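You operate a simulated robot arm through the tools that you are given. There is no shell and no other tool. Be economical: measure what you need, move in short steps, check, and stop when the job is done.

The job below is to be done with a simulated robot arm. You get a single attempt, and the scene is never put back.

Task
Move the filled cap to the dark board and flare the silver one from the pale board.
Fine: shut the valve first; wind the press up again and leave the new cap under it.

Only the result counts: the job must be done as asked and must still hold three seconds after the hand-in. Knocking over, shifting, dropping, spilling or breaking anything else fails it. A push-on lid holds only when it is set on centred and level and pressed home; a screw cap is set on level and turned clockwise until tight.

Robot
A 6-joint arm with a two-finger parallel gripper, fixed in place. Base frame: the origin is at the foot of the arm, x ahead of it, y to its left, z up; the work surface is at about z = 780. Readings come in mm, degrees, newtons and seconds.
With the tool pointing down near the work surface it reaches from about 260 to 680 mm from the base axis. Its first joint turns from -66.0 to 66.0 degrees. Payload 2.9 kg.
Tool frame: the origin (TCP) lies between the finger pads and is the grasp point; the fingertips stand 30 mm ahead of it; z points along the fingers, y is the line along which they close. Largest opening 110 mm; finger width 20, thickness 10; the body of the gripper, 48 by 112 mm, starts 55 mm behind the TCP.
Orientation is that of the tool frame in the base frame, as a unit quaternion [x, y, z, w]. With the fingers straight down and closing along the base's y, the tool's x points along the base's -x, its y along +y and its z along -z.

Tools
- The arm moves only by the tool servo_tool. Its argument "plan" is a list of rows, each a list of 7 numbers: the shift along the base's x, y, z in mm, then the turn, a rotation vector about the base's x, y, z in degrees, then the gripper command, from -1 (shut) to 1 (fully open), values between in proportion. In form: [[x, y, z, ax, ay, az, hand], ...]. A call has 1 to 12 rows; each row is the pose to reach, as a shift and turn from the pose commanded when the call began. Rows are played at 5 a second. More than 50 mm and 8.6 degrees between two rows, or a gripper value outside its range, and nothing of the call is played. Where a pose cannot be reached the arm comes as near as it can. A force on the tool above 40 N (or 10 N above the force at the start of the call, whichever is more), or a blocked arm, ends the call early, and 0.2 s more pass. The fingers move at their own pace (about 108 mm/s each) and stop on an object; they squeeze with about 26 N. The grip force told is the motor's: it shows also when the fingers shut on nothing. Time passes only in rows, and 0.2 s behind the last, so rows that repeat a pose let the fingers close. It gives the time, the measured TCP pose, the force on the tool (base axes), the opening and the grip force at its end, in the units of the frame above (readings bear some noise).
- Cameras (640 x 400 px; columns grow to the right, rows downward): "scene" is fixed at [99.5, 456.2, 1393.9]; the picture's right is [-0.49, -0.87, 0.00], its down [-0.41, 0.23, -0.88] and it looks along [0.77, -0.43, -0.47] (base axes); focal length 309 px, centre (320, 200). "wrist" rides on the gripper at [-36, 0, -57] in the tool frame; the picture's right is [0.00, -1.00, 0.00], its down [0.97, 0.00, -0.24] and it looks along [0.24, 0.00, 0.97] (tool axes); focal length 218 px, centre (320, 200). There is no depth. A picture from a camera that has moved, and an enlarged one, comes with that camera's place and axes in the base frame and with its lens.
- grab_frame(camera): a new picture of that camera. No time passes.
- zoom(camera, box): a new picture of the part [left, top, right, bottom] of that camera's present view, enlarged. No time passes.
- hand_in(): hands the job in; it is judged then, once.

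Work in short steps. Places have to be worked out from the pictures, the camera data and where the tool is seen: move nearer, look again, correct. Check each grasp and each placing, and mend what went wrong. You have 120 turns and 76 pictures in all, those below and enlarged ones among them. Open the gripper and draw the arm clear of the work before you hand the job in, unless the task says otherwise; then end with one line.

The tools are called after "Emit:" as name(argument=value, ...) on one line, values as JSON. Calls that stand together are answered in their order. servo_tool: Moves the arm, as the interface text tells. Its arguments: {"type":"object","properties":{"plan":{"type":"array","items":{"type":"array","items":{"type":"number"}}}},"required":["plan"]} The other tools are called the same way: grab_frame (camera) takes a picture; zoom (camera, box) takes an enlarged picture of a part of a camera's view; hand_in () hands the job in.

At the start:

```text
time: 0.0
tcp_pos: [386.6, 130.3, 1263.2]
tcp_rot: [0.0, 1.0, -0.001, 0.0]
ft_force: [0.3, -0.6, -0.6]
finger_gap: 110.3
grip_force: 0.0
```

scene: 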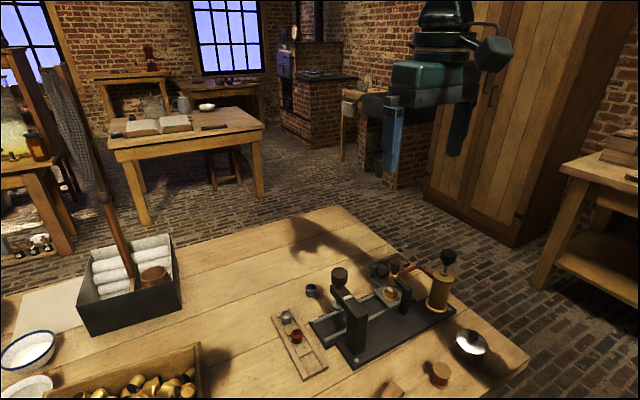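
wrist: 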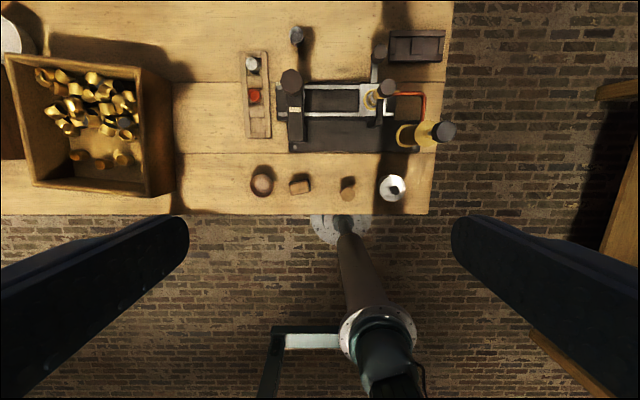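

I'll look closer at the workpiece area from both cameras before moving.

Emit:
zoom(camera="scene", box=[250, 230, 530, 400])

Emit:
zoom(camera="wrist", box=[220, 10, 470, 220])

```text
2.29 times, centred on (390, 315) of scene
camera zoom: at [99.5, 456.2, 1393.9], right [-0.49, -0.87, 0.0], down [-0.41, 0.23, -0.88], along [0.77, -0.43, -0.47], focal length 706 px, centre (160, -63)
```

zoom: 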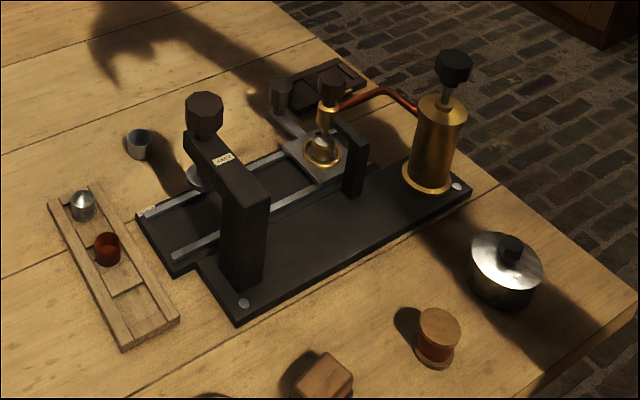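

```text
1.90 times, centred on (345, 115) of wrist
camera zoom: at [422.1, 130.7, 1319.8], right [0.0, -1.0, 0.0], down [-0.97, 0.0, 0.24], along [-0.24, 0.0, -0.97], focal length 416 px, centre (272, 362)
```

zoom: 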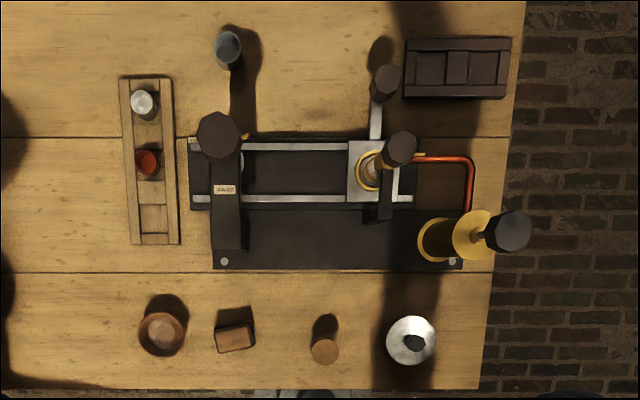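

The rig seems to be a slide with a nest (a filled cap in it) under a valve spout, a screw press on the left, a pale board with a silver and a red cap, and a dark board at the back right. I'll move nearer above it for measuring.

Emit:
servo_tool(plan=[[25, -10, -35, 0, 0, 0, 0], [50, -20, -70, 0, 0, 0, 0], [75, -30, -105, 0, 0, 0, 0], [100, -40, -140, 0, 0, 0, 0], [125, -50, -175, 0, 0, 0, 0], [140, -60, -205, 0, 0, 0, 0]])

Emit:
grab_frame(camera="wrist")

Emit:
zoom(camera="scene", box=[370, 235, 470, 315])

Emit:
zoom(camera="scene", box=[265, 255, 385, 375])

```text
time: 1.4
tcp_pos: [528.0, 67.2, 1058.0]
tcp_rot: [0.0, 1.0, 0.0, 0.001]
ft_force: [0.2, 0.0, 0.1]
finger_gap: 55.1
grip_force: 0.1
```

```text
71 pictures are left
camera wrist: at [563.0, 67.3, 1115.1], right [0.0, -1.0, 0.0], down [-0.97, 0.0, 0.24], along [-0.24, 0.0, -0.97], focal length 218 px, centre (320, 200)
```

wrist: 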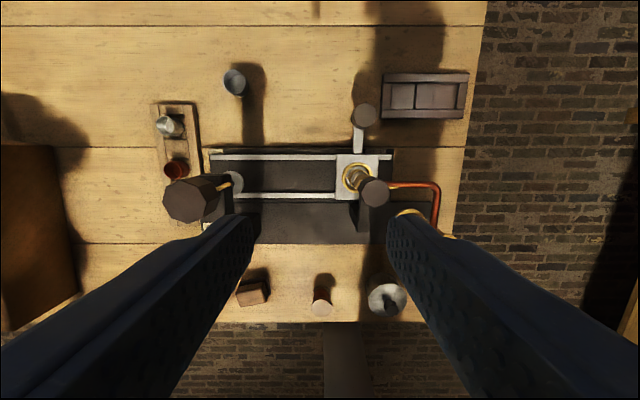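

```text
5.00 times, centred on (420, 275) of scene
camera zoom: at [99.5, 456.2, 1393.9], right [-0.49, -0.87, 0.0], down [-0.41, 0.23, -0.88], along [0.77, -0.43, -0.47], focal length 1545 px, centre (-180, -175)
```

zoom: 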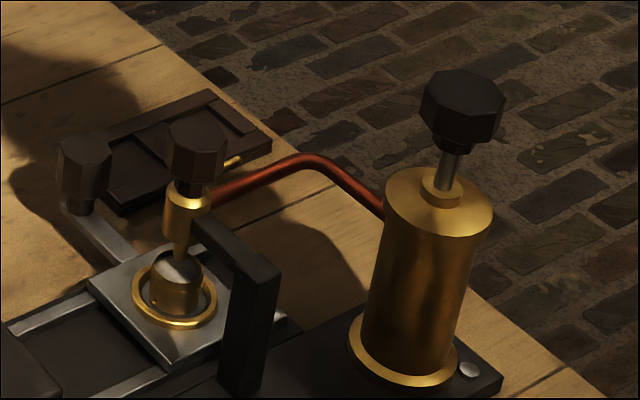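

```text
3.33 times, centred on (325, 315) of scene
camera zoom: at [99.5, 456.2, 1393.9], right [-0.49, -0.87, 0.0], down [-0.41, 0.23, -0.88], along [0.77, -0.43, -0.47], focal length 1030 px, centre (303, -183)
```

zoom: 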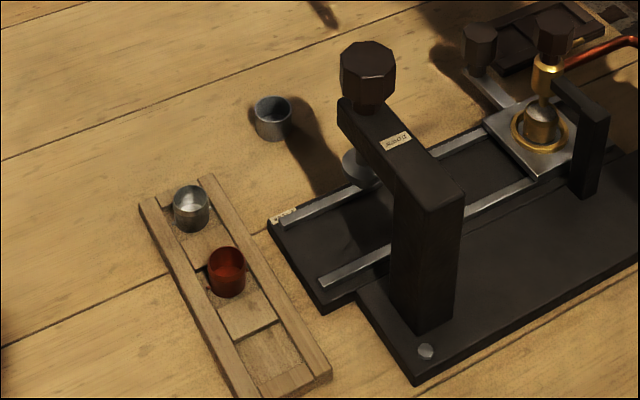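

Triangulated so far: valve knob ≈ (520,14, top 918), nest ≈ (520,17,812), slide handle ≈ (596,15,842), press knob ≈ (520,175,942). I look in detail at the valve, press and labels.

Emit:
zoom(camera="wrist", box=[325, 60, 485, 240])

Emit:
zoom(camera="wrist", box=[140, 60, 270, 230])

Emit:
zoom(camera="scene", box=[395, 250, 425, 310])

Emit:
zoom(camera="scene", box=[325, 262, 375, 312])

```text
2.22 times, centred on (405, 150) of wrist
camera zoom: at [563.0, 67.3, 1115.1], right [0.0, -1.0, 0.0], down [-0.97, 0.0, 0.24], along [-0.24, 0.0, -0.97], focal length 485 px, centre (131, 311)
```

zoom: 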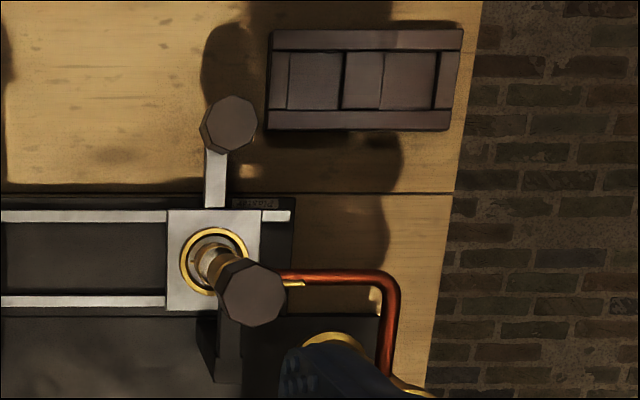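

```text
2.35 times, centred on (205, 145) of wrist
camera zoom: at [563.0, 67.3, 1115.1], right [0.0, -1.0, 0.0], down [-0.97, 0.0, 0.24], along [-0.24, 0.0, -0.97], focal length 514 px, centre (591, 329)
```

zoom: 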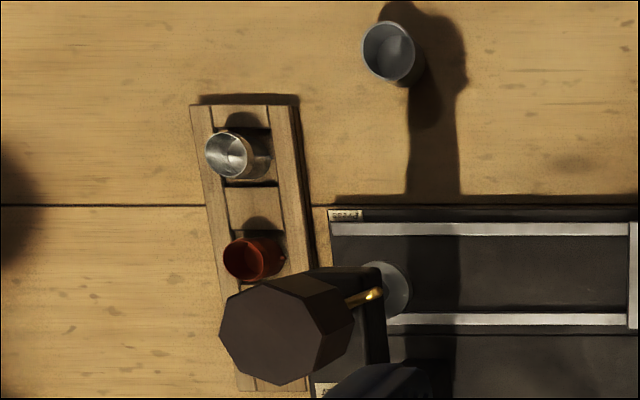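

```text
6.67 times, centred on (410, 280) of scene
camera zoom: at [99.5, 456.2, 1393.9], right [-0.49, -0.87, 0.0], down [-0.41, 0.23, -0.88], along [0.77, -0.43, -0.47], focal length 2060 px, centre (-280, -333)
```

zoom: 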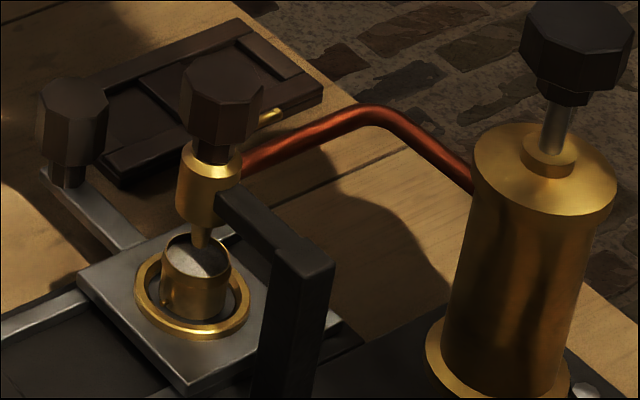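

```text
8.00 times, centred on (350, 287) of scene
camera zoom: at [99.5, 456.2, 1393.9], right [-0.49, -0.87, 0.0], down [-0.41, 0.23, -0.88], along [0.77, -0.43, -0.47], focal length 2472 px, centre (80, -496)
```

zoom: 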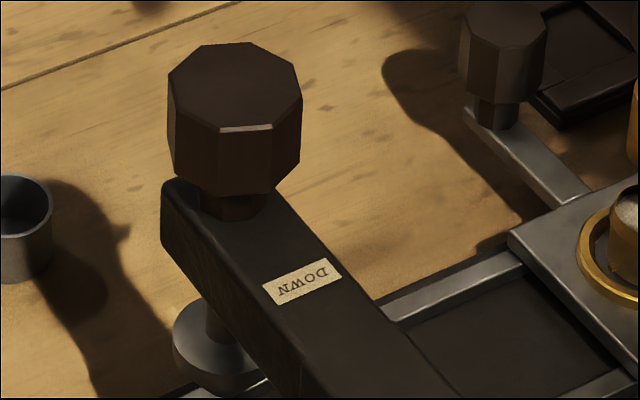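

The valve knob carries a brass pointer pointing to -y, so I'll grip it with the fingers closing along x. I rotate +90° about z and move above the knob at a safe height, then look.

Emit:
servo_tool(plan=[[-1, -5, -5, 0, 0, 8, 0], [-2, -10, -10, 0, 0, 16, 0], [-3, -15, -15, 0, 0, 24, 0], [-4, -20, -20, 0, 0, 32, 0], [-5, -25, -25, 0, 0, 40, 0], [-6, -30, -30, 0, 0, 48, 0], [-7, -35, -35, 0, 0, 56, 0], [-8, -40, -40, 0, 0, 64, 0], [-8, -45, -45, 0, 0, 72, 0], [-8, -50, -50, 0, 0, 80, 0], [-8, -53, -58, 0, 0, 88, 0], [-8, -53, -58, 0, 0, 90, 0]])

Emit:
grab_frame(camera="wrist")

Emit:
zoom(camera="scene", box=[330, 180, 490, 320])

```text
time: 4.0
tcp_pos: [518.6, 18.1, 1000.6]
tcp_rot: [0.707, -0.707, 0.0, 0.0]
ft_force: [0.0, 0.9, -0.1]
finger_gap: 55.1
grip_force: 0.1
```

```text
64 pictures are left
camera wrist: at [518.0, 53.7, 1056.8], right [1.0, 0.0, 0.0], down [0.0, -0.97, 0.24], along [0.0, -0.24, -0.97], focal length 218 px, centre (320, 200)
```

wrist: 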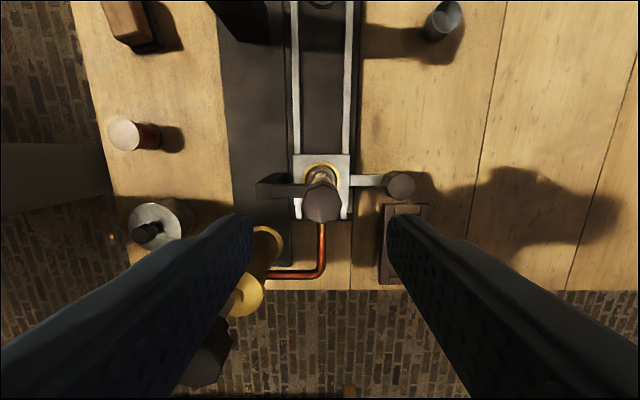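

```text
2.86 times, centred on (410, 250) of scene
camera zoom: at [99.5, 456.2, 1393.9], right [-0.49, -0.87, 0.0], down [-0.41, 0.23, -0.88], along [0.77, -0.43, -0.47], focal length 883 px, centre (63, 57)
```

zoom: 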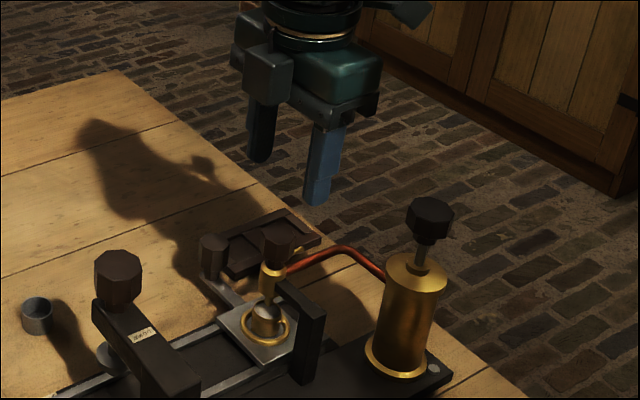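

Emit:
zoom(camera="wrist", box=[250, 130, 430, 290])

Emit:
zoom(camera="wrist", box=[300, 150, 360, 240])

```text
2.50 times, centred on (340, 210) of wrist
camera zoom: at [518.0, 53.7, 1056.8], right [1.0, 0.0, 0.0], down [0.0, -0.97, 0.24], along [0.0, -0.24, -0.97], focal length 546 px, centre (270, 175)
```

zoom: 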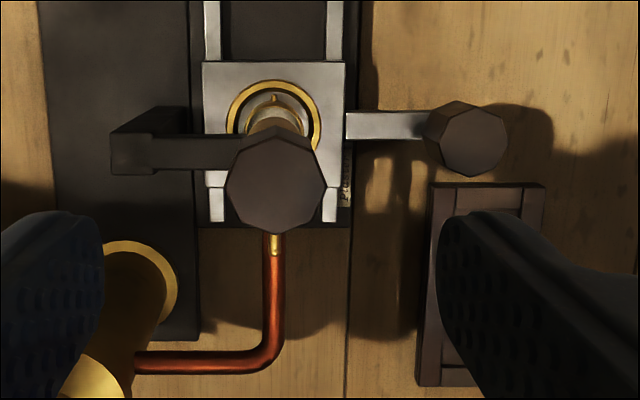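

```text
4.44 times, centred on (330, 195) of wrist
camera zoom: at [518.0, 53.7, 1056.8], right [1.0, 0.0, 0.0], down [0.0, -0.97, 0.24], along [0.0, -0.24, -0.97], focal length 970 px, centre (276, 222)
```

zoom: 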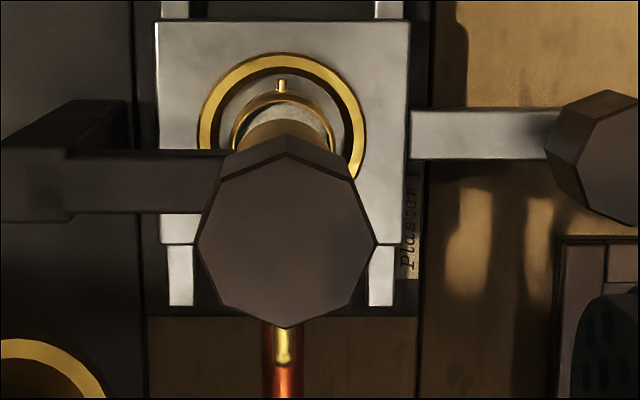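

Valve knob axis is at (520, 16.4), top ≈918, ~26 mm across. I descend so the tips reach ≈902 and close on it.

Emit:
servo_tool(plan=[[1.4, -1.7, -30, 0, 0, 0, 0], [1.4, -1.7, -55, 0, 0, 0, 0], [1.4, -1.7, -69, 0, 0, 0, 0], [1.4, -1.7, -69, 0, 0, 0, -0.4], [1.4, -1.7, -69, 0, 0, 0, -1], [1.4, -1.7, -69, 0, 0, 0, -1]])

Emit:
zoom(camera="scene", box=[370, 230, 450, 310])

```text
time: 5.4
tcp_pos: [520.3, 18.7, 929.8]
tcp_rot: [-0.707, 0.708, 0.0, 0.0]
ft_force: [7.2, 0.7, -6.0]
finger_gap: 27.3
grip_force: 45.3
```

```text
5.00 times, centred on (410, 270) of scene
camera zoom: at [99.8, 456.2, 1393.9], right [-0.49, -0.87, 0.0], down [-0.41, 0.23, -0.88], along [0.77, -0.43, -0.47], focal length 1545 px, centre (-130, -150)
```

zoom: 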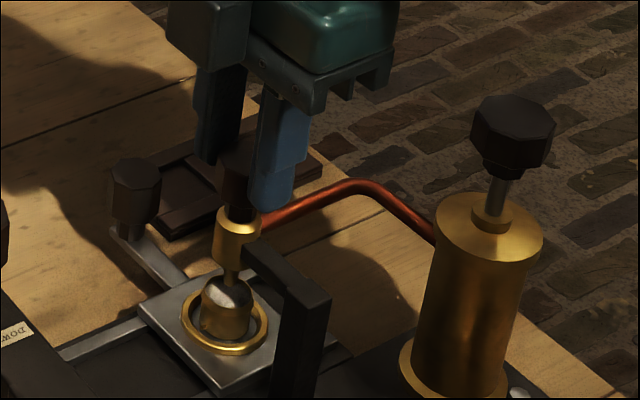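

Gripped. Turn clockwise (negative z) in stages, watching for the stop.

Emit:
servo_tool(plan=[[0, 0, 0, 0, 0, -8, -1], [0, 0, 0, 0, 0, -16, -1], [0, 0, 0, 0, 0, -24, -1], [0, 0, 0, 0, 0, -32, -1], [0, 0, 0, 0, 0, -40, -1]])

Emit:
zoom(camera="wrist", box=[240, 130, 420, 310])

```text
time: 6.6
tcp_pos: [522.0, 15.0, 931.2]
tcp_rot: [-0.421, 0.907, -0.001, 0.002]
ft_force: [13.9, -5.6, -2.8]
finger_gap: 27.3
grip_force: 45.1
```

```text
2.22 times, centred on (330, 220) of wrist
camera zoom: at [543.3, 43.2, 988.0], right [0.76, -0.65, 0.0], down [-0.63, -0.74, 0.24], along [-0.15, -0.18, -0.97], focal length 485 px, centre (298, 156)
```

zoom: 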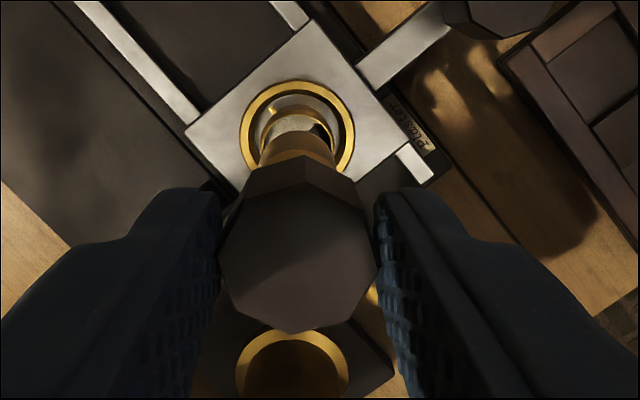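

Emit:
zoom(camera="wrist", box=[310, 180, 380, 260])

Emit:
zoom(camera="scene", box=[390, 245, 430, 285])

```text
5.00 times, centred on (345, 220) of wrist
camera zoom: at [543.3, 43.2, 988.0], right [0.76, -0.65, 0.0], down [-0.63, -0.74, 0.24], along [-0.15, -0.18, -0.97], focal length 1091 px, centre (195, 100)
```

zoom: 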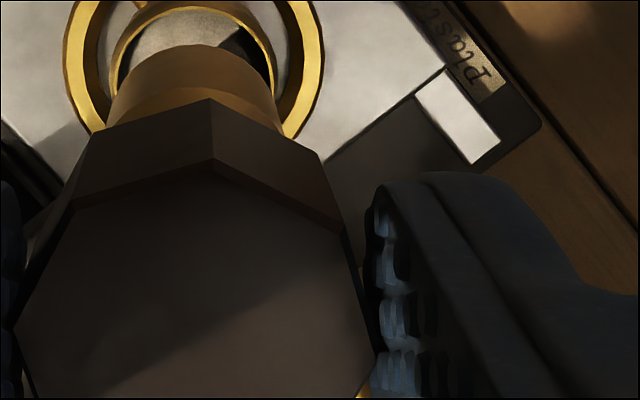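

```text
10.00 times, centred on (410, 265) of scene
camera zoom: at [100.0, 456.1, 1393.9], right [-0.49, -0.87, 0.0], down [-0.41, 0.23, -0.88], along [0.77, -0.43, -0.47], focal length 3090 px, centre (-580, -450)
```

zoom: 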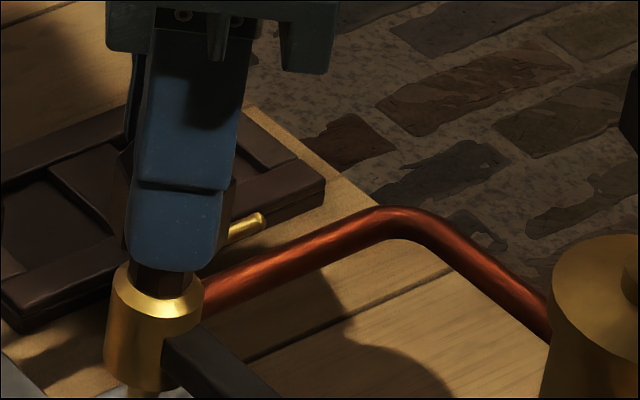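

The pin on the knob still points to -y, so the fingers slipped round the octagon's corners. I open slightly, turn +18° so the pads lie on flats, and grip again.

Emit:
servo_tool(plan=[[0, 0, 0, 0, 0, 0, -0.2], [0, 0, 0, 0, 0, 8, -0.2], [0, 0, 0, 0, 0, 17.5, -0.2], [0, 0, -4, 0, 0, 17.5, -0.2], [0, 0, -4, 0, 0, 17.5, -1], [0, 0, -4, 0, 0, 17.5, -1], [0, 0, -4, 0, 0, 17.5, -1]])

```text
refused: row 3 steps farther than a row can; nothing moved
```

Emit:
servo_tool(plan=[[0, 0, 0, 0, 0, 0, -0.2], [0, 0, 0, 0, 0, 0, -0.2], [0, 0, 0, 0, 0, 8, -0.2], [0, 0, 0, 0, 0, 13, -0.2], [0, 0, -3, 0, 0, 17.5, -0.2], [0, 0, -3, 0, 0, 17.5, -1], [0, 0, -3, 0, 0, 17.5, -1], [0, 0, -3, 0, 0, 17.5, -1]])

Emit:
zoom(camera="wrist", box=[270, 180, 390, 280])

```text
time: 8.4
tcp_pos: [520.9, 15.3, 928.3]
tcp_rot: [-0.555, 0.832, -0.001, 0.001]
ft_force: [9.4, -3.9, -2.1]
finger_gap: 27.5
grip_force: 44.3
```

```text
4.00 times, centred on (330, 230) of wrist
camera zoom: at [533.6, 49.1, 985.0], right [0.92, -0.38, 0.0], down [-0.37, -0.9, 0.24], along [-0.09, -0.22, -0.97], focal length 873 px, centre (280, 80)
```

zoom: 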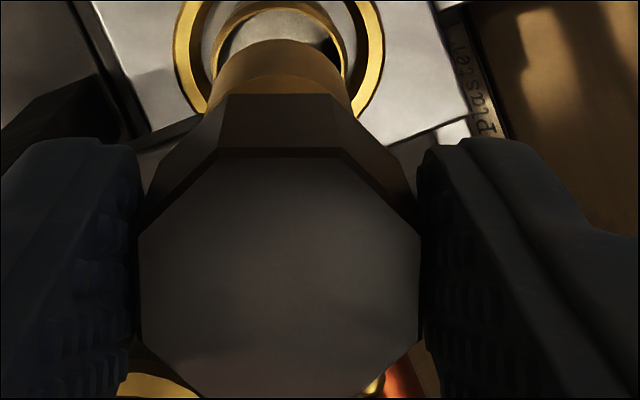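

Now the pads lie on flats. I try clockwise again by 24°, then check the pin.

Emit:
servo_tool(plan=[[0, 0, 0, 0, 0, -6, -1], [0, 0, 0, 0, 0, -12, -1], [0, 0, 0, 0, 0, -18, -1], [0, 0, 0, 0, 0, -24, -1]])

Emit:
zoom(camera="wrist", box=[270, 180, 390, 280])

```text
time: 9.4
tcp_pos: [520.6, 14.6, 928.4]
tcp_rot: [-0.369, 0.929, -0.001, 0.001]
ft_force: [15.1, -7.4, -1.2]
finger_gap: 27.5
grip_force: 45.4
```

```text
4.00 times, centred on (330, 230) of wrist
camera zoom: at [546.1, 39.9, 985.2], right [0.69, -0.73, 0.0], down [-0.71, -0.67, 0.24], along [-0.17, -0.16, -0.97], focal length 873 px, centre (280, 80)
```

zoom: 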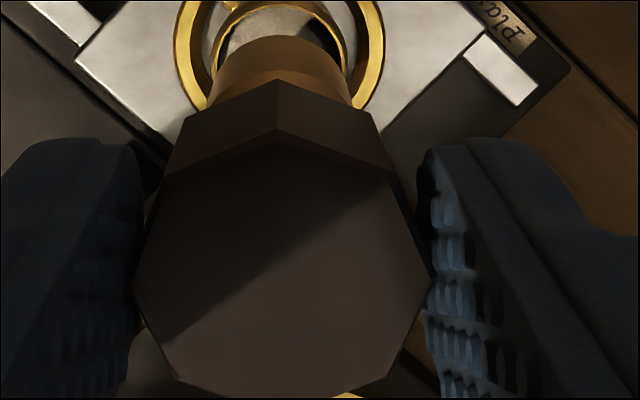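

Emit:
zoom(camera="scene", box=[390, 245, 430, 285])

Emit:
zoom(camera="wrist", box=[250, 200, 430, 340])

```text
10.00 times, centred on (410, 265) of scene
camera zoom: at [99.9, 456.0, 1394.0], right [-0.49, -0.87, 0.0], down [-0.41, 0.23, -0.88], along [0.77, -0.43, -0.47], focal length 3090 px, centre (-580, -450)
```

zoom: 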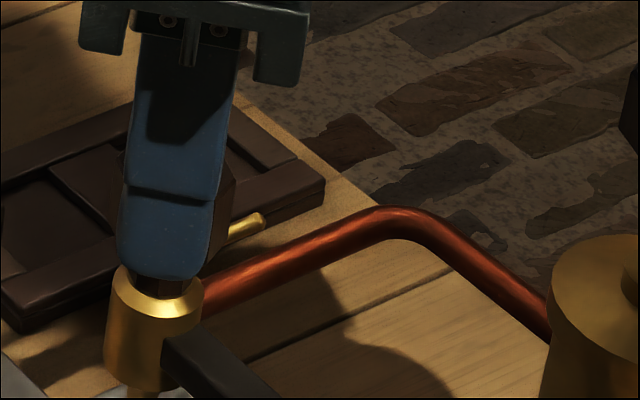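

```text
2.86 times, centred on (340, 270) of wrist
camera zoom: at [546.1, 39.9, 985.2], right [0.69, -0.73, 0.0], down [-0.71, -0.67, 0.24], along [-0.17, -0.16, -0.97], focal length 624 px, centre (263, 0)
```

zoom: 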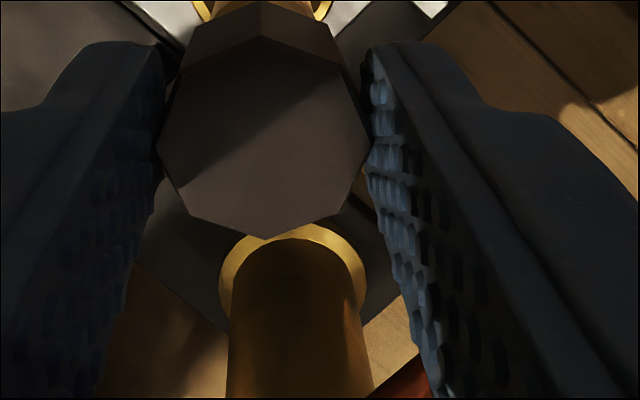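

The pin has not moved: clockwise seems blocked. Before trying the other way I back off to look for markings (the press carries a "DOWN" label), from the y side between valve and press.

Emit:
servo_tool(plan=[[0, 0, 0, 0, 0, 0, 0], [0, 0, 10, 0, 0, 0, 0], [0, 0, 50, 0, 0, 8, 0], [0, 20, 80, 0, 0, 16, 0], [0, 40, 80, 0, 0, 24, 0], [0, 60, 80, 0, 0, 32, 0], [0, 80, 80, 0, 0, 40, 0], [0, 95, 80, 0, 0, 46, 0]])

Emit:
grab_frame(camera="wrist")

```text
time: 11.2
tcp_pos: [520.3, 112.1, 1007.1]
tcp_rot: [-0.705, 0.71, -0.001, 0.001]
ft_force: [0.4, 0.3, 0.5]
finger_gap: 55.0
grip_force: 0.0
```

```text
52 pictures are left
camera wrist: at [519.9, 147.0, 1064.1], right [1.0, -0.01, 0.0], down [-0.01, -0.97, 0.24], along [0.0, -0.24, -0.97], focal length 218 px, centre (320, 200)
```

wrist: 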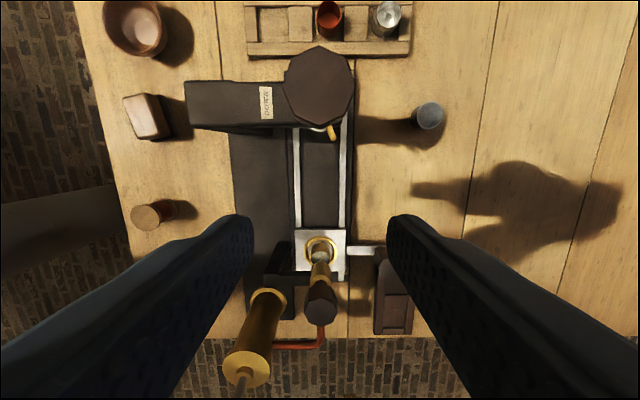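

Emit:
zoom(camera="wrist", box=[245, 40, 365, 150])

Emit:
zoom(camera="wrist", box=[280, 220, 370, 340])

```text
3.64 times, centred on (305, 95) of wrist
camera zoom: at [519.9, 147.0, 1064.1], right [1.0, -0.01, 0.0], down [-0.01, -0.97, 0.24], along [0.0, -0.24, -0.97], focal length 794 px, centre (374, 582)
```

zoom: 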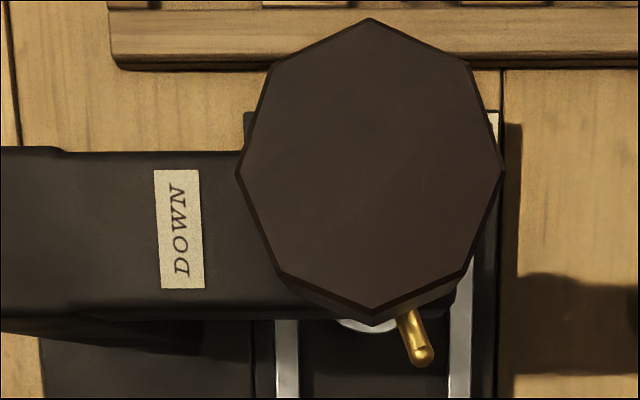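

```text
3.33 times, centred on (325, 280) of wrist
camera zoom: at [519.9, 147.0, 1064.1], right [1.0, -0.01, 0.0], down [-0.01, -0.97, 0.24], along [0.0, -0.24, -0.97], focal length 728 px, centre (303, -67)
```

zoom: 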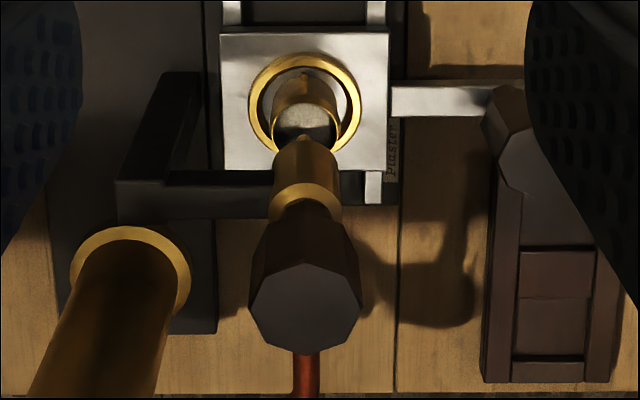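

The press pin evidently points to "DOWN" when pressed. On the valve the pin lies in line with the pipe (open) and clockwise is against its stop, so shut should be across the pipe, counter-clockwise. I go back to the knob to test a small counter-clockwise turn.

Emit:
servo_tool(plan=[[0, -40, 0, 0, 0, -8, 0], [0, -80, 0, 0, 0, -16, 0], [0, -95, 0, 0, 0, -22, 0], [0, -95, -40, 0, 0, -22, 0], [0, -95, -70, 0, 0, -22, 0], [0, -95, -80, 0, 0, -22, 0], [0, -95, -80, 0, 0, -22, -1], [0, -95, -80, 0, 0, -22, -1], [0, -95, -80, 0, 0, -22, -1], [0, -95, -80, 0, 0, -16, -1], [0, -95, -80, 0, 0, -10, -1], [0, -95, -80, 0, 0, -4, -1]])

Emit:
zoom(camera="scene", box=[390, 245, 440, 305])

```text
time: 13.8
tcp_pos: [519.8, 15.6, 928.6]
tcp_rot: [-0.68, 0.733, -0.001, 0.001]
ft_force: [6.9, -3.4, 3.9]
finger_gap: 27.6
grip_force: 45.2
```

```text
6.67 times, centred on (415, 275) of scene
camera zoom: at [99.6, 456.1, 1394.0], right [-0.49, -0.87, 0.0], down [-0.41, 0.23, -0.88], along [0.77, -0.43, -0.47], focal length 2060 px, centre (-313, -300)
```

zoom: 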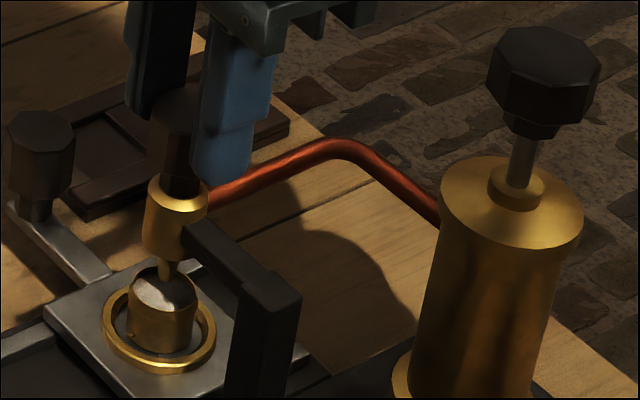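

Emit:
zoom(camera="wrist", box=[260, 170, 400, 310])

```text
2.86 times, centred on (330, 240) of wrist
camera zoom: at [522.3, 51.7, 985.6], right [1.0, -0.08, 0.0], down [-0.08, -0.97, 0.24], along [-0.02, -0.24, -0.97], focal length 624 px, centre (291, 86)
```

zoom: 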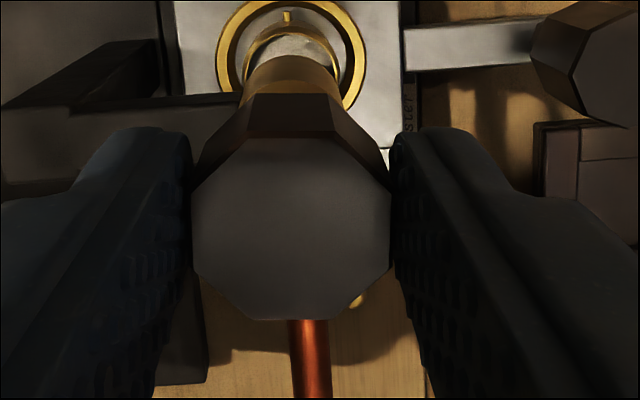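

It turns counter-clockwise with the grip (pin has moved toward +x). I go on towards a quarter turn.

Emit:
servo_tool(plan=[[0, 0, 0, 0, 0, 7, -1], [0, 0, 0, 0, 0, 14, -1], [0, 0, 0, 0, 0, 21, -1], [0, 0, 0, 0, 0, 28, -1], [0, 0, 0, 0, 0, 35, -1], [0, 0, 0, 0, 0, 42, -1], [0, 0, 0, 0, 0, 49, -1], [0, 0, 0, 0, 0, 56, -1], [0, 0, 0, 0, 0, 63, -1], [0, 0, 0, 0, 0, 70, -1]])

Emit:
zoom(camera="wrist", box=[260, 170, 400, 310])

```text
time: 16.0
tcp_pos: [519.4, 14.7, 927.6]
tcp_rot: [0.977, -0.212, 0.0, -0.001]
ft_force: [-6.8, -5.0, 23.5]
finger_gap: 27.4
grip_force: 45.0
```

```text
2.86 times, centred on (330, 240) of wrist
camera zoom: at [485.8, 30.1, 985.5], right [0.41, 0.91, 0.0], down [0.88, -0.4, 0.24], along [0.22, -0.1, -0.97], focal length 624 px, centre (291, 86)
```

zoom: 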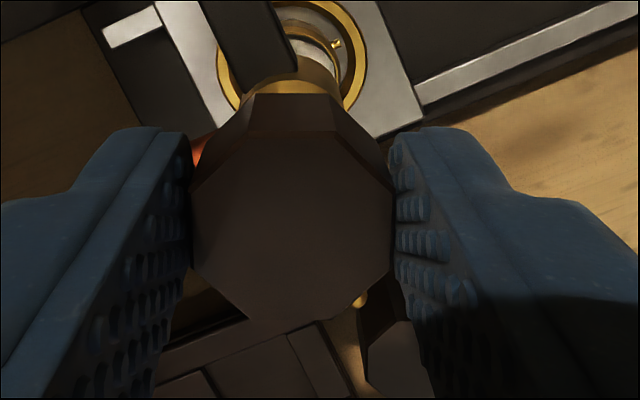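

Pin now points to +x (quarter turn) with no slip yet. I turn a little more to find the stop.

Emit:
servo_tool(plan=[[0, 0, 0, 0, 0, 7, -1], [0, 0, 0, 0, 0, 14, -1], [0, 0, 0, 0, 0, 21, -1]])

Emit:
zoom(camera="wrist", box=[260, 170, 400, 310])

```text
time: 16.8
tcp_pos: [519.3, 15.5, 926.1]
tcp_rot: [0.998, -0.057, -0.002, 0.005]
ft_force: [-2.7, -4.6, 2.0]
finger_gap: 27.7
grip_force: 45.1
out of reach, approached as far as the arm can: row 3
stopped in row 3: the force on the tool passed its limit (the readings are from after the stop); the commanded pose is now the measured one
```

```text
2.86 times, centred on (330, 240) of wrist
camera zoom: at [482.5, 19.9, 983.9], right [0.11, 0.99, -0.01], down [0.97, -0.11, 0.24], along [0.23, -0.04, -0.97], focal length 624 px, centre (291, 86)
```

zoom: 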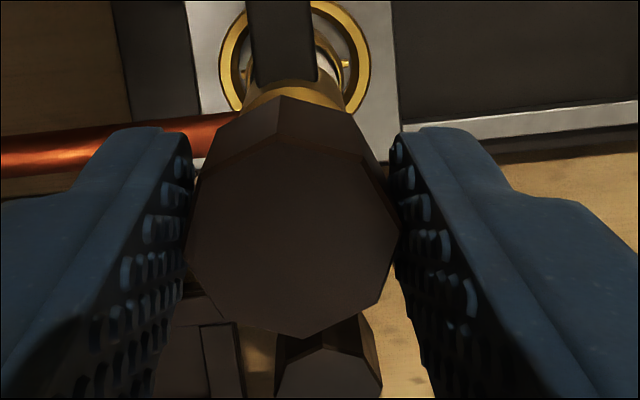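

The grip slipped only past ~90°: stop reached, valve across the pipe. I release, rise, rotate back to az ≈ 90° and go over the slide handle (596.5, 17, top ≈ 851).

Emit:
servo_tool(plan=[[0, 0, 0, 0, 0, 0, 0], [0, 0, 5, 0, 0, 0, 0], [0, 0, 45, 0, 0, -8, 0], [5, 0, 60, 0, 0, -16, 0], [15, 0, 60, 0, 0, -24, 0], [25, 0, 60, 0, 0, -32, 0], [35, 0, 60, 0, 0, -40, 0], [45, 0, 60, 0, 0, -48, 0], [55, 0, 60, 0, 0, -56, 0], [65, 0, 60, 0, 0, -64, 0], [72, 0, 60, 0, 0, -72, 0], [77, 1, 60, 0, 0, -80, 0]])

Emit:
grab_frame(camera="wrist")

Emit:
zoom(camera="scene", box=[370, 240, 450, 310])

```text
time: 19.4
tcp_pos: [595.2, 17.8, 985.9]
tcp_rot: [0.728, -0.686, -0.004, 0.002]
ft_force: [-0.1, 0.2, 1.0]
finger_gap: 54.9
grip_force: 0.0
```

```text
45 pictures are left
camera wrist: at [594.1, 52.6, 1042.8], right [1.0, 0.06, -0.01], down [0.06, -0.97, 0.24], along [0.01, -0.24, -0.97], focal length 218 px, centre (320, 200)
```

wrist: 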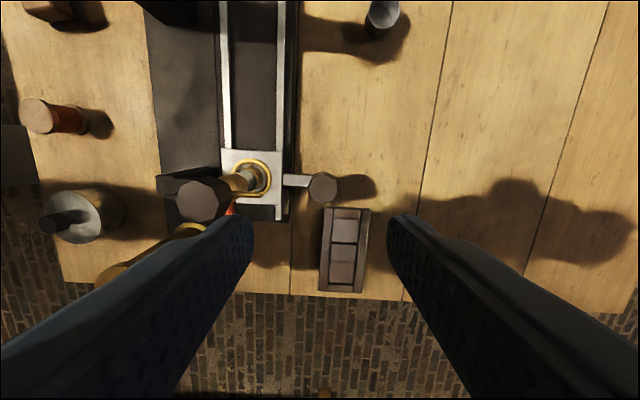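

```text
5.71 times, centred on (410, 275) of scene
camera zoom: at [99.5, 456.2, 1393.9], right [-0.49, -0.87, 0.0], down [-0.41, 0.23, -0.88], along [0.77, -0.43, -0.47], focal length 1766 px, centre (-194, -229)
```

zoom: 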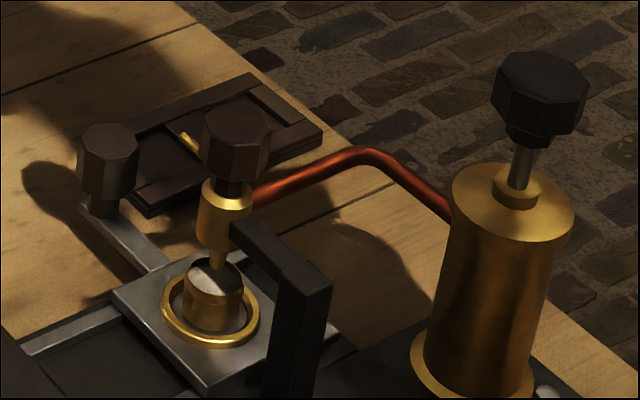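

Valve pin now lies across: shut. Next I descend on the slide handle and grip it.

Emit:
servo_tool(plan=[[1.8, -1.5, -40, 0, 0, -3, 0], [1.8, -1.5, -80, 0, 0, -3, 0], [1.8, -1.5, -110, 0, 0, -3, 0], [1.8, -1.5, -127, 0, 0, -3, 0], [1.8, -1.5, -127, 0, 0, -3, -1], [1.8, -1.5, -127, 0, 0, -3, -1], [1.8, -1.5, -127, 0, 0, -3, -1]])

```text
time: 21.0
tcp_pos: [598.1, 15.4, 859.6]
tcp_rot: [0.711, -0.703, -0.003, 0.001]
ft_force: [16.7, 0.4, -10.2]
finger_gap: 27.4
grip_force: 45.0
```

Gripped. I draw the slide toward +y slowly, about 80 mm, to bring the filled cap midway between valve and press.

Emit:
servo_tool(plan=[[0, 2, 0, 0, 0, 0, -1], [0, 6, 0, 0, 0, 0, -1], [0, 12, 0, 0, 0, 0, -1], [0, 19, 0, 0, 0, 0, -1], [0, 26, 0, 0, 0, 0, -1], [0, 33, 0, 0, 0, 0, -1], [0, 40, 0, 0, 0, 0, -1], [0, 47, 0, 0, 0, 0, -1], [0, 54, 0, 0, 0, 0, -1], [0, 60, 0, 0, 0, 0, -1], [0, 65, 0, 0, 0, 0, -1], [0, 68, 0, 0, 0, 0, -1]])

Emit:
zoom(camera="scene", box=[310, 230, 450, 330])

```text
time: 23.6
tcp_pos: [598.2, 83.9, 859.6]
tcp_rot: [0.711, -0.703, -0.003, 0.001]
ft_force: [8.1, 0.3, 3.1]
finger_gap: 27.2
grip_force: 45.1
```

```text
4.00 times, centred on (380, 280) of scene
camera zoom: at [99.6, 456.2, 1393.9], right [-0.49, -0.87, 0.0], down [-0.41, 0.23, -0.88], along [0.77, -0.43, -0.47], focal length 1236 px, centre (80, -120)
```

zoom: 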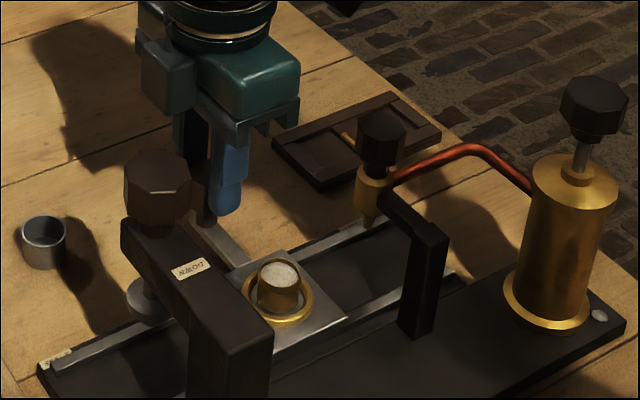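

The slide came along. I release, rise and move above the filled cap for a look.

Emit:
servo_tool(plan=[[0, 0, 0, 0, 0, 0, 0], [0, 0, 0, 0, 0, 0, 0], [0, 0, 40, 0, 0, 0, 0], [-10, 0, 80, 0, 0, 0, 0], [-45, 0, 100, 0.3, 0.4, 0, 0], [-77, 0, 100, 0.3, 0.4, 0, 0]])

Emit:
grab_frame(camera="wrist")

Emit:
zoom(camera="wrist", box=[270, 130, 370, 230])

```text
time: 25.0
tcp_pos: [521.1, 85.0, 960.5]
tcp_rot: [0.711, -0.703, -0.01, 0.003]
ft_force: [0.0, 0.3, -0.2]
finger_gap: 55.0
grip_force: 0.1
```

```text
42 pictures are left
camera wrist: at [520.8, 119.7, 1017.2], right [1.0, 0.01, -0.02], down [0.01, -0.97, 0.23], along [-0.01, -0.23, -0.97], focal length 218 px, centre (320, 200)
```

wrist: 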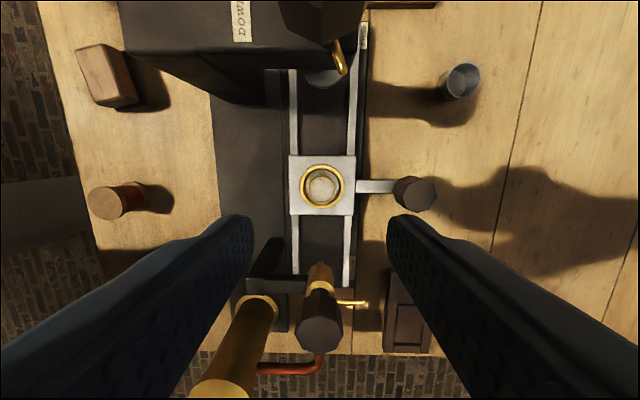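

```text
4.00 times, centred on (320, 180) of wrist
camera zoom: at [520.8, 119.7, 1017.2], right [1.0, 0.01, -0.02], down [0.01, -0.97, 0.23], along [-0.01, -0.23, -0.97], focal length 873 px, centre (320, 280)
```

zoom: 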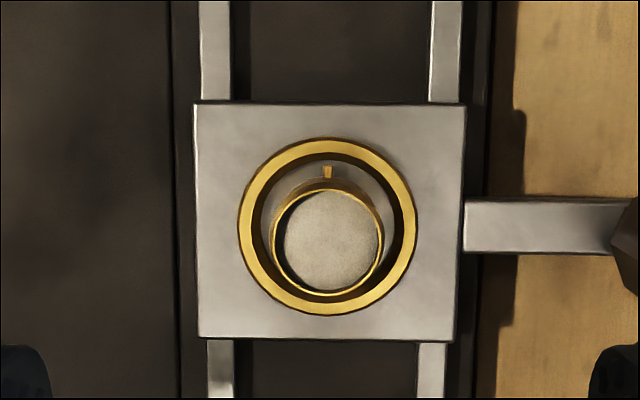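

Filled cap: centre ≈ (520.6, 83.8), rim z ≈ 830, Ø≈25; ring top z ≈ 809. I level the tool and descend to TCP z 843, then close on the cap.

Emit:
servo_tool(plan=[[-0.5, -1, -40, -0.5, -1.0, -1, 0], [-0.5, -1, -80, -0.5, -1.0, -1, 0], [-0.5, -1, -105, -0.5, -1.0, -1, 0], [-0.5, -1, -117, -0.5, -1.0, -1, 0], [-0.5, -1, -117, -0.5, -1.0, -1, -0.4]])

Emit:
zoom(camera="wrist", box=[240, 120, 400, 280])

```text
time: 26.2
tcp_pos: [519.8, 82.5, 842.1]
tcp_rot: [-0.704, 0.71, 0.0, 0.001]
ft_force: [0.2, 0.9, 0.1]
finger_gap: 32.7
grip_force: 0.0
```

```text
2.50 times, centred on (320, 200) of wrist
camera zoom: at [519.4, 118.8, 899.6], right [1.0, -0.01, 0.0], down [-0.01, -0.97, 0.24], along [0.0, -0.24, -0.97], focal length 546 px, centre (320, 200)
```

zoom: 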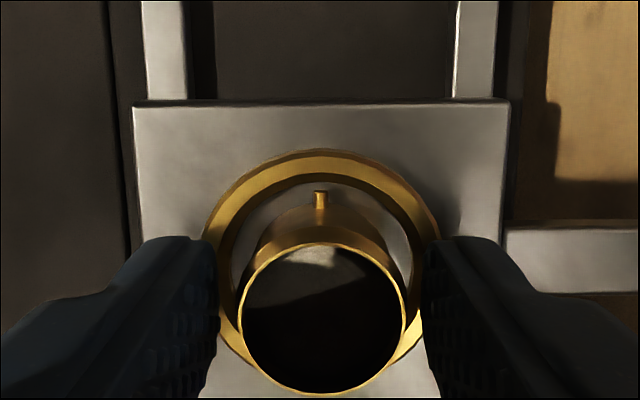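

Aligned. Close and lift slowly.

Emit:
servo_tool(plan=[[0.2, 1.2, 0, 0, 0, 0, -1], [0.2, 1.2, 0, 0, 0, 0, -1], [0.2, 1.2, 0, 0, 0, 0, -1], [0.2, 1.2, 4, 0, 0, 0, -1], [0.2, 1.2, 12, 0, 0, 0, -1], [0.2, 1.2, 22, 0, 0, 0, -1], [0.2, 1.2, 35, 0, 0, 0, -1], [0.2, 1.2, 45, 0, 0, 0, -1]])

Emit:
zoom(camera="scene", box=[330, 210, 450, 310])

Emit:
zoom(camera="wrist", box=[240, 80, 420, 280])

```text
time: 28.0
tcp_pos: [519.8, 84.4, 889.4]
tcp_rot: [-0.705, 0.709, -0.001, 0.0]
ft_force: [0.4, 0.7, 0.4]
finger_gap: 21.5
grip_force: 26.3
```

```text
4.00 times, centred on (390, 260) of scene
camera zoom: at [99.5, 456.2, 1393.9], right [-0.49, -0.87, 0.0], down [-0.41, 0.23, -0.88], along [0.77, -0.43, -0.47], focal length 1236 px, centre (40, -40)
```

zoom: 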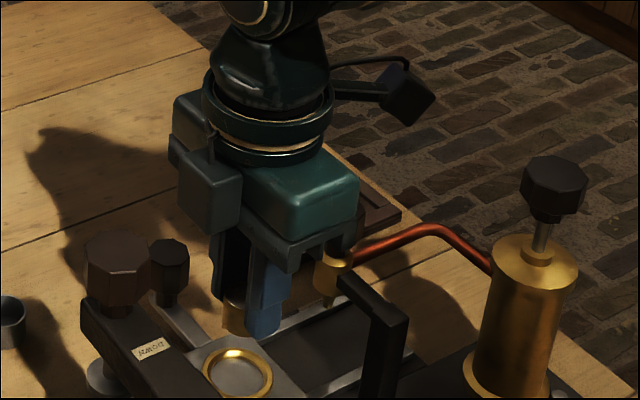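

```text
2.00 times, centred on (330, 180) of wrist
camera zoom: at [519.3, 119.0, 946.1], right [1.0, -0.01, 0.0], down [-0.01, -0.97, 0.24], along [0.0, -0.24, -0.97], focal length 436 px, centre (300, 240)
```

zoom: 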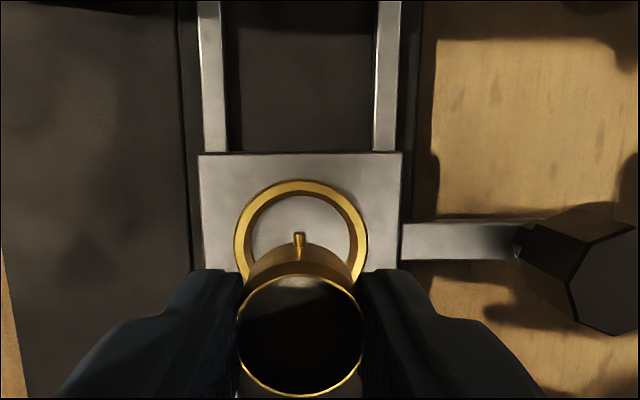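

The cap is held (its small brass pin came with it, the nest is a plain ring). I lift higher and carry it gently around to the dark board, turning the tool so the fingers close along y (board's long direction).

Emit:
servo_tool(plan=[[0, 0, 15, 0, 0, 0, -1], [0, 0, 35, 0, 0, 0, -1], [3, 0, 55, 0, 0, -4, -1], [8, 0, 70, 0, 0, -10, -1], [16, -5, 75, 0, 0, -17, -1], [26, -12, 75, 0, 0, -24, -1], [36, -22, 75, 0, 0, -31, -1], [46, -33, 75, 0, 0, -38, -1], [56, -45, 75, 0, 0, -45, -1], [65, -58, 75, 0, 0, -52, -1], [72, -71, 75, 0, 0, -59, -1], [77, -82, 75, 0, 0, -65, -1]])

Emit:
servo_tool(plan=[[1, -12, 0, 0, 0, -5, -1], [2, -25, 0, 0, 0, -10, -1], [3, -38, 0, 0, 0, -15, -1], [3, -50, 0, 0, 0, -20, -1], [3, -58, 0, 0, 0, -25, -1], [3, -63, 0, 0, 0, -25, -1]])

Emit:
grab_frame(camera="wrist")

```text
time: 30.6
tcp_pos: [598.0, 1.4, 962.2]
tcp_rot: [-0.213, 0.977, -0.001, 0.0]
ft_force: [-0.3, 0.6, 0.2]
finger_gap: 21.6
grip_force: 25.9
```

```text
time: 32.0
tcp_pos: [600.8, -61.6, 962.1]
tcp_rot: [0.005, 1.0, -0.001, -0.001]
ft_force: [0.8, 0.2, -0.2]
finger_gap: 21.7
grip_force: 26.5
```

```text
37 pictures are left
camera wrist: at [635.4, -62.5, 1019.5], right [-0.01, -1.0, 0.0], down [-0.97, 0.01, 0.24], along [-0.24, 0.0, -0.97], focal length 218 px, centre (320, 200)
```

wrist: 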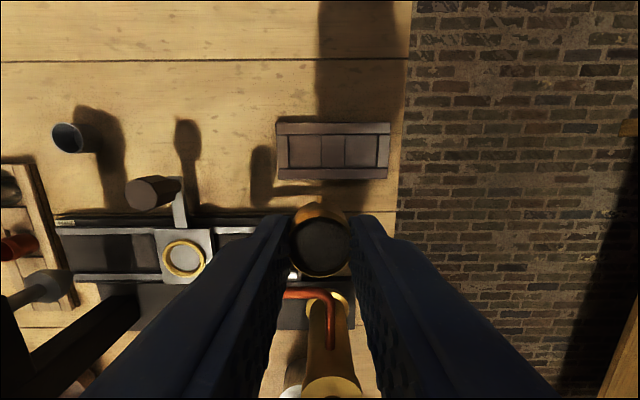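

Emit:
zoom(camera="wrist", box=[265, 110, 405, 190])

```text
4.57 times, centred on (335, 150) of wrist
camera zoom: at [635.4, -62.5, 1019.5], right [-0.01, -1.0, 0.0], down [-0.97, 0.01, 0.24], along [-0.24, 0.0, -0.97], focal length 998 px, centre (251, 429)
```

zoom: 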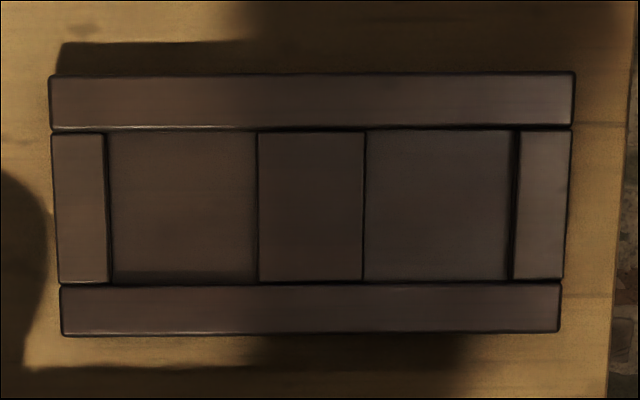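

Dark board pockets ≈ 35 mm square at (630, -47) and (630, -105), floor ≈ 786. I bring the cap above the first one and descend most of the way.

Emit:
servo_tool(plan=[[8, 4, 0, 0, 0, 0, -1], [18, 9, -5, 0, 0, 0, -1], [26, 13, -20, 0, 0, 0, -1], [29.3, 14.8, -40, 0, 0, 0, -1], [29.3, 14.8, -62, 0, 0, 0, -1], [29.3, 14.8, -84, 0, 0, 0, -1], [29.3, 14.8, -104, 0, 0, 0, -1], [29.3, 14.8, -116, 0, 0, 0, -1], [29.3, 14.8, -122, 0, 0, 0, -1]])

Emit:
grab_frame(camera="wrist")

Emit:
zoom(camera="scene", box=[370, 220, 450, 300])

```text
time: 34.0
tcp_pos: [629.4, -46.4, 839.7]
tcp_rot: [0.003, 1.0, -0.001, 0.0]
ft_force: [0.0, -0.6, 0.2]
finger_gap: 21.7
grip_force: 25.9
```

```text
35 pictures are left
camera wrist: at [664.9, -46.6, 897.4], right [-0.01, -1.0, 0.0], down [-0.97, 0.01, 0.24], along [-0.24, 0.0, -0.97], focal length 218 px, centre (320, 200)
```

wrist: 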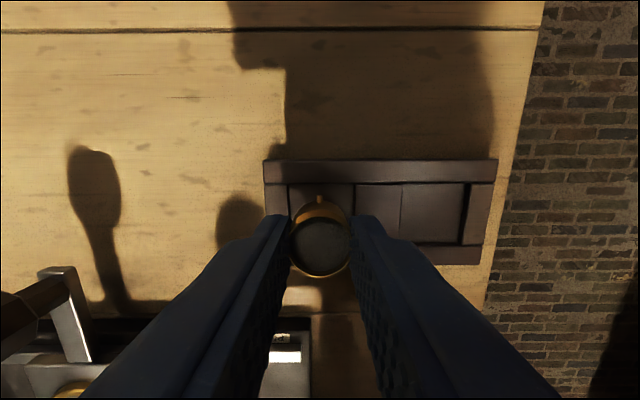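

```text
5.00 times, centred on (410, 260) of scene
camera zoom: at [99.5, 456.2, 1393.9], right [-0.49, -0.87, 0.0], down [-0.41, 0.23, -0.88], along [0.77, -0.43, -0.47], focal length 1545 px, centre (-130, -100)
```

zoom: 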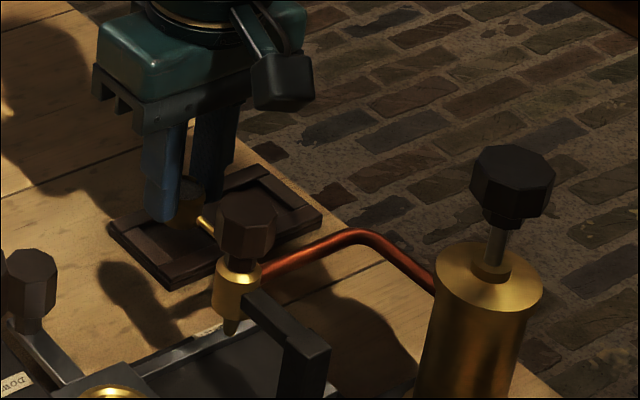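

Well centred over the pocket. Lower in small steps looking for contact.

Emit:
servo_tool(plan=[[0.3, -0.6, -4, 0, 0, 0, -1], [0.3, -0.6, -8, 0, 0, 0, -1], [0.3, -0.6, -10, 0, 0, 0, -1]])

Emit:
servo_tool(plan=[[0, 0, -1, 0, 0, 0, -1], [0, 0, -2, 0, 0, 0, -1]])

Emit:
servo_tool(plan=[[0, 0, -1, 0, 0, 0, -1], [0, 0, -2, 0, 0, 0, -1]])

```text
time: 34.8
tcp_pos: [629.8, -48.3, 830.1]
tcp_rot: [0.004, 1.0, -0.001, 0.001]
ft_force: [-0.3, -1.0, 0.5]
finger_gap: 21.4
grip_force: 25.6
```

```text
time: 35.4
tcp_pos: [630.7, -47.4, 829.0]
tcp_rot: [0.003, 1.0, -0.002, 0.0]
ft_force: [0.6, -0.8, -0.5]
finger_gap: 21.7
grip_force: 26.2
```

```text
time: 36.0
tcp_pos: [628.7, -46.7, 827.7]
tcp_rot: [0.003, 1.0, -0.001, 0.0]
ft_force: [-0.3, 0.2, 0.6]
finger_gap: 21.5
grip_force: 25.6
```

No contact yet; I go on down in small steps.

Emit:
servo_tool(plan=[[0, 0, -1, 0, 0, 0, -1], [0, 0, -2, 0, 0, 0, -1]])

Emit:
servo_tool(plan=[[0, 0, -1, 0, 0, 0, -1], [0, 0, -2, 0, 0, 0, -1]])

Emit:
zoom(camera="scene", box=[380, 240, 420, 280])

```text
time: 36.6
tcp_pos: [627.9, -46.8, 825.2]
tcp_rot: [0.004, 1.0, -0.001, 0.0]
ft_force: [-0.5, -0.5, 0.0]
finger_gap: 21.8
grip_force: 25.9
```

```text
time: 37.2
tcp_pos: [630.2, -47.6, 823.2]
tcp_rot: [0.004, 1.0, -0.001, 0.0]
ft_force: [-0.3, 0.9, 2.5]
finger_gap: 21.8
grip_force: 26.1
```

```text
10.00 times, centred on (400, 260) of scene
camera zoom: at [99.5, 456.2, 1393.9], right [-0.49, -0.87, 0.0], down [-0.41, 0.23, -0.88], along [0.77, -0.43, -0.47], focal length 3090 px, centre (-480, -400)
```

zoom: 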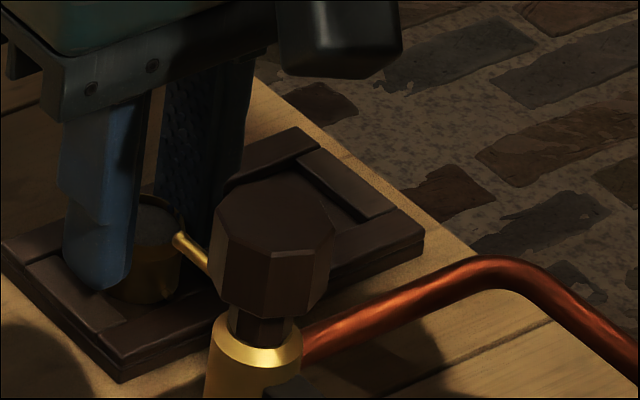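

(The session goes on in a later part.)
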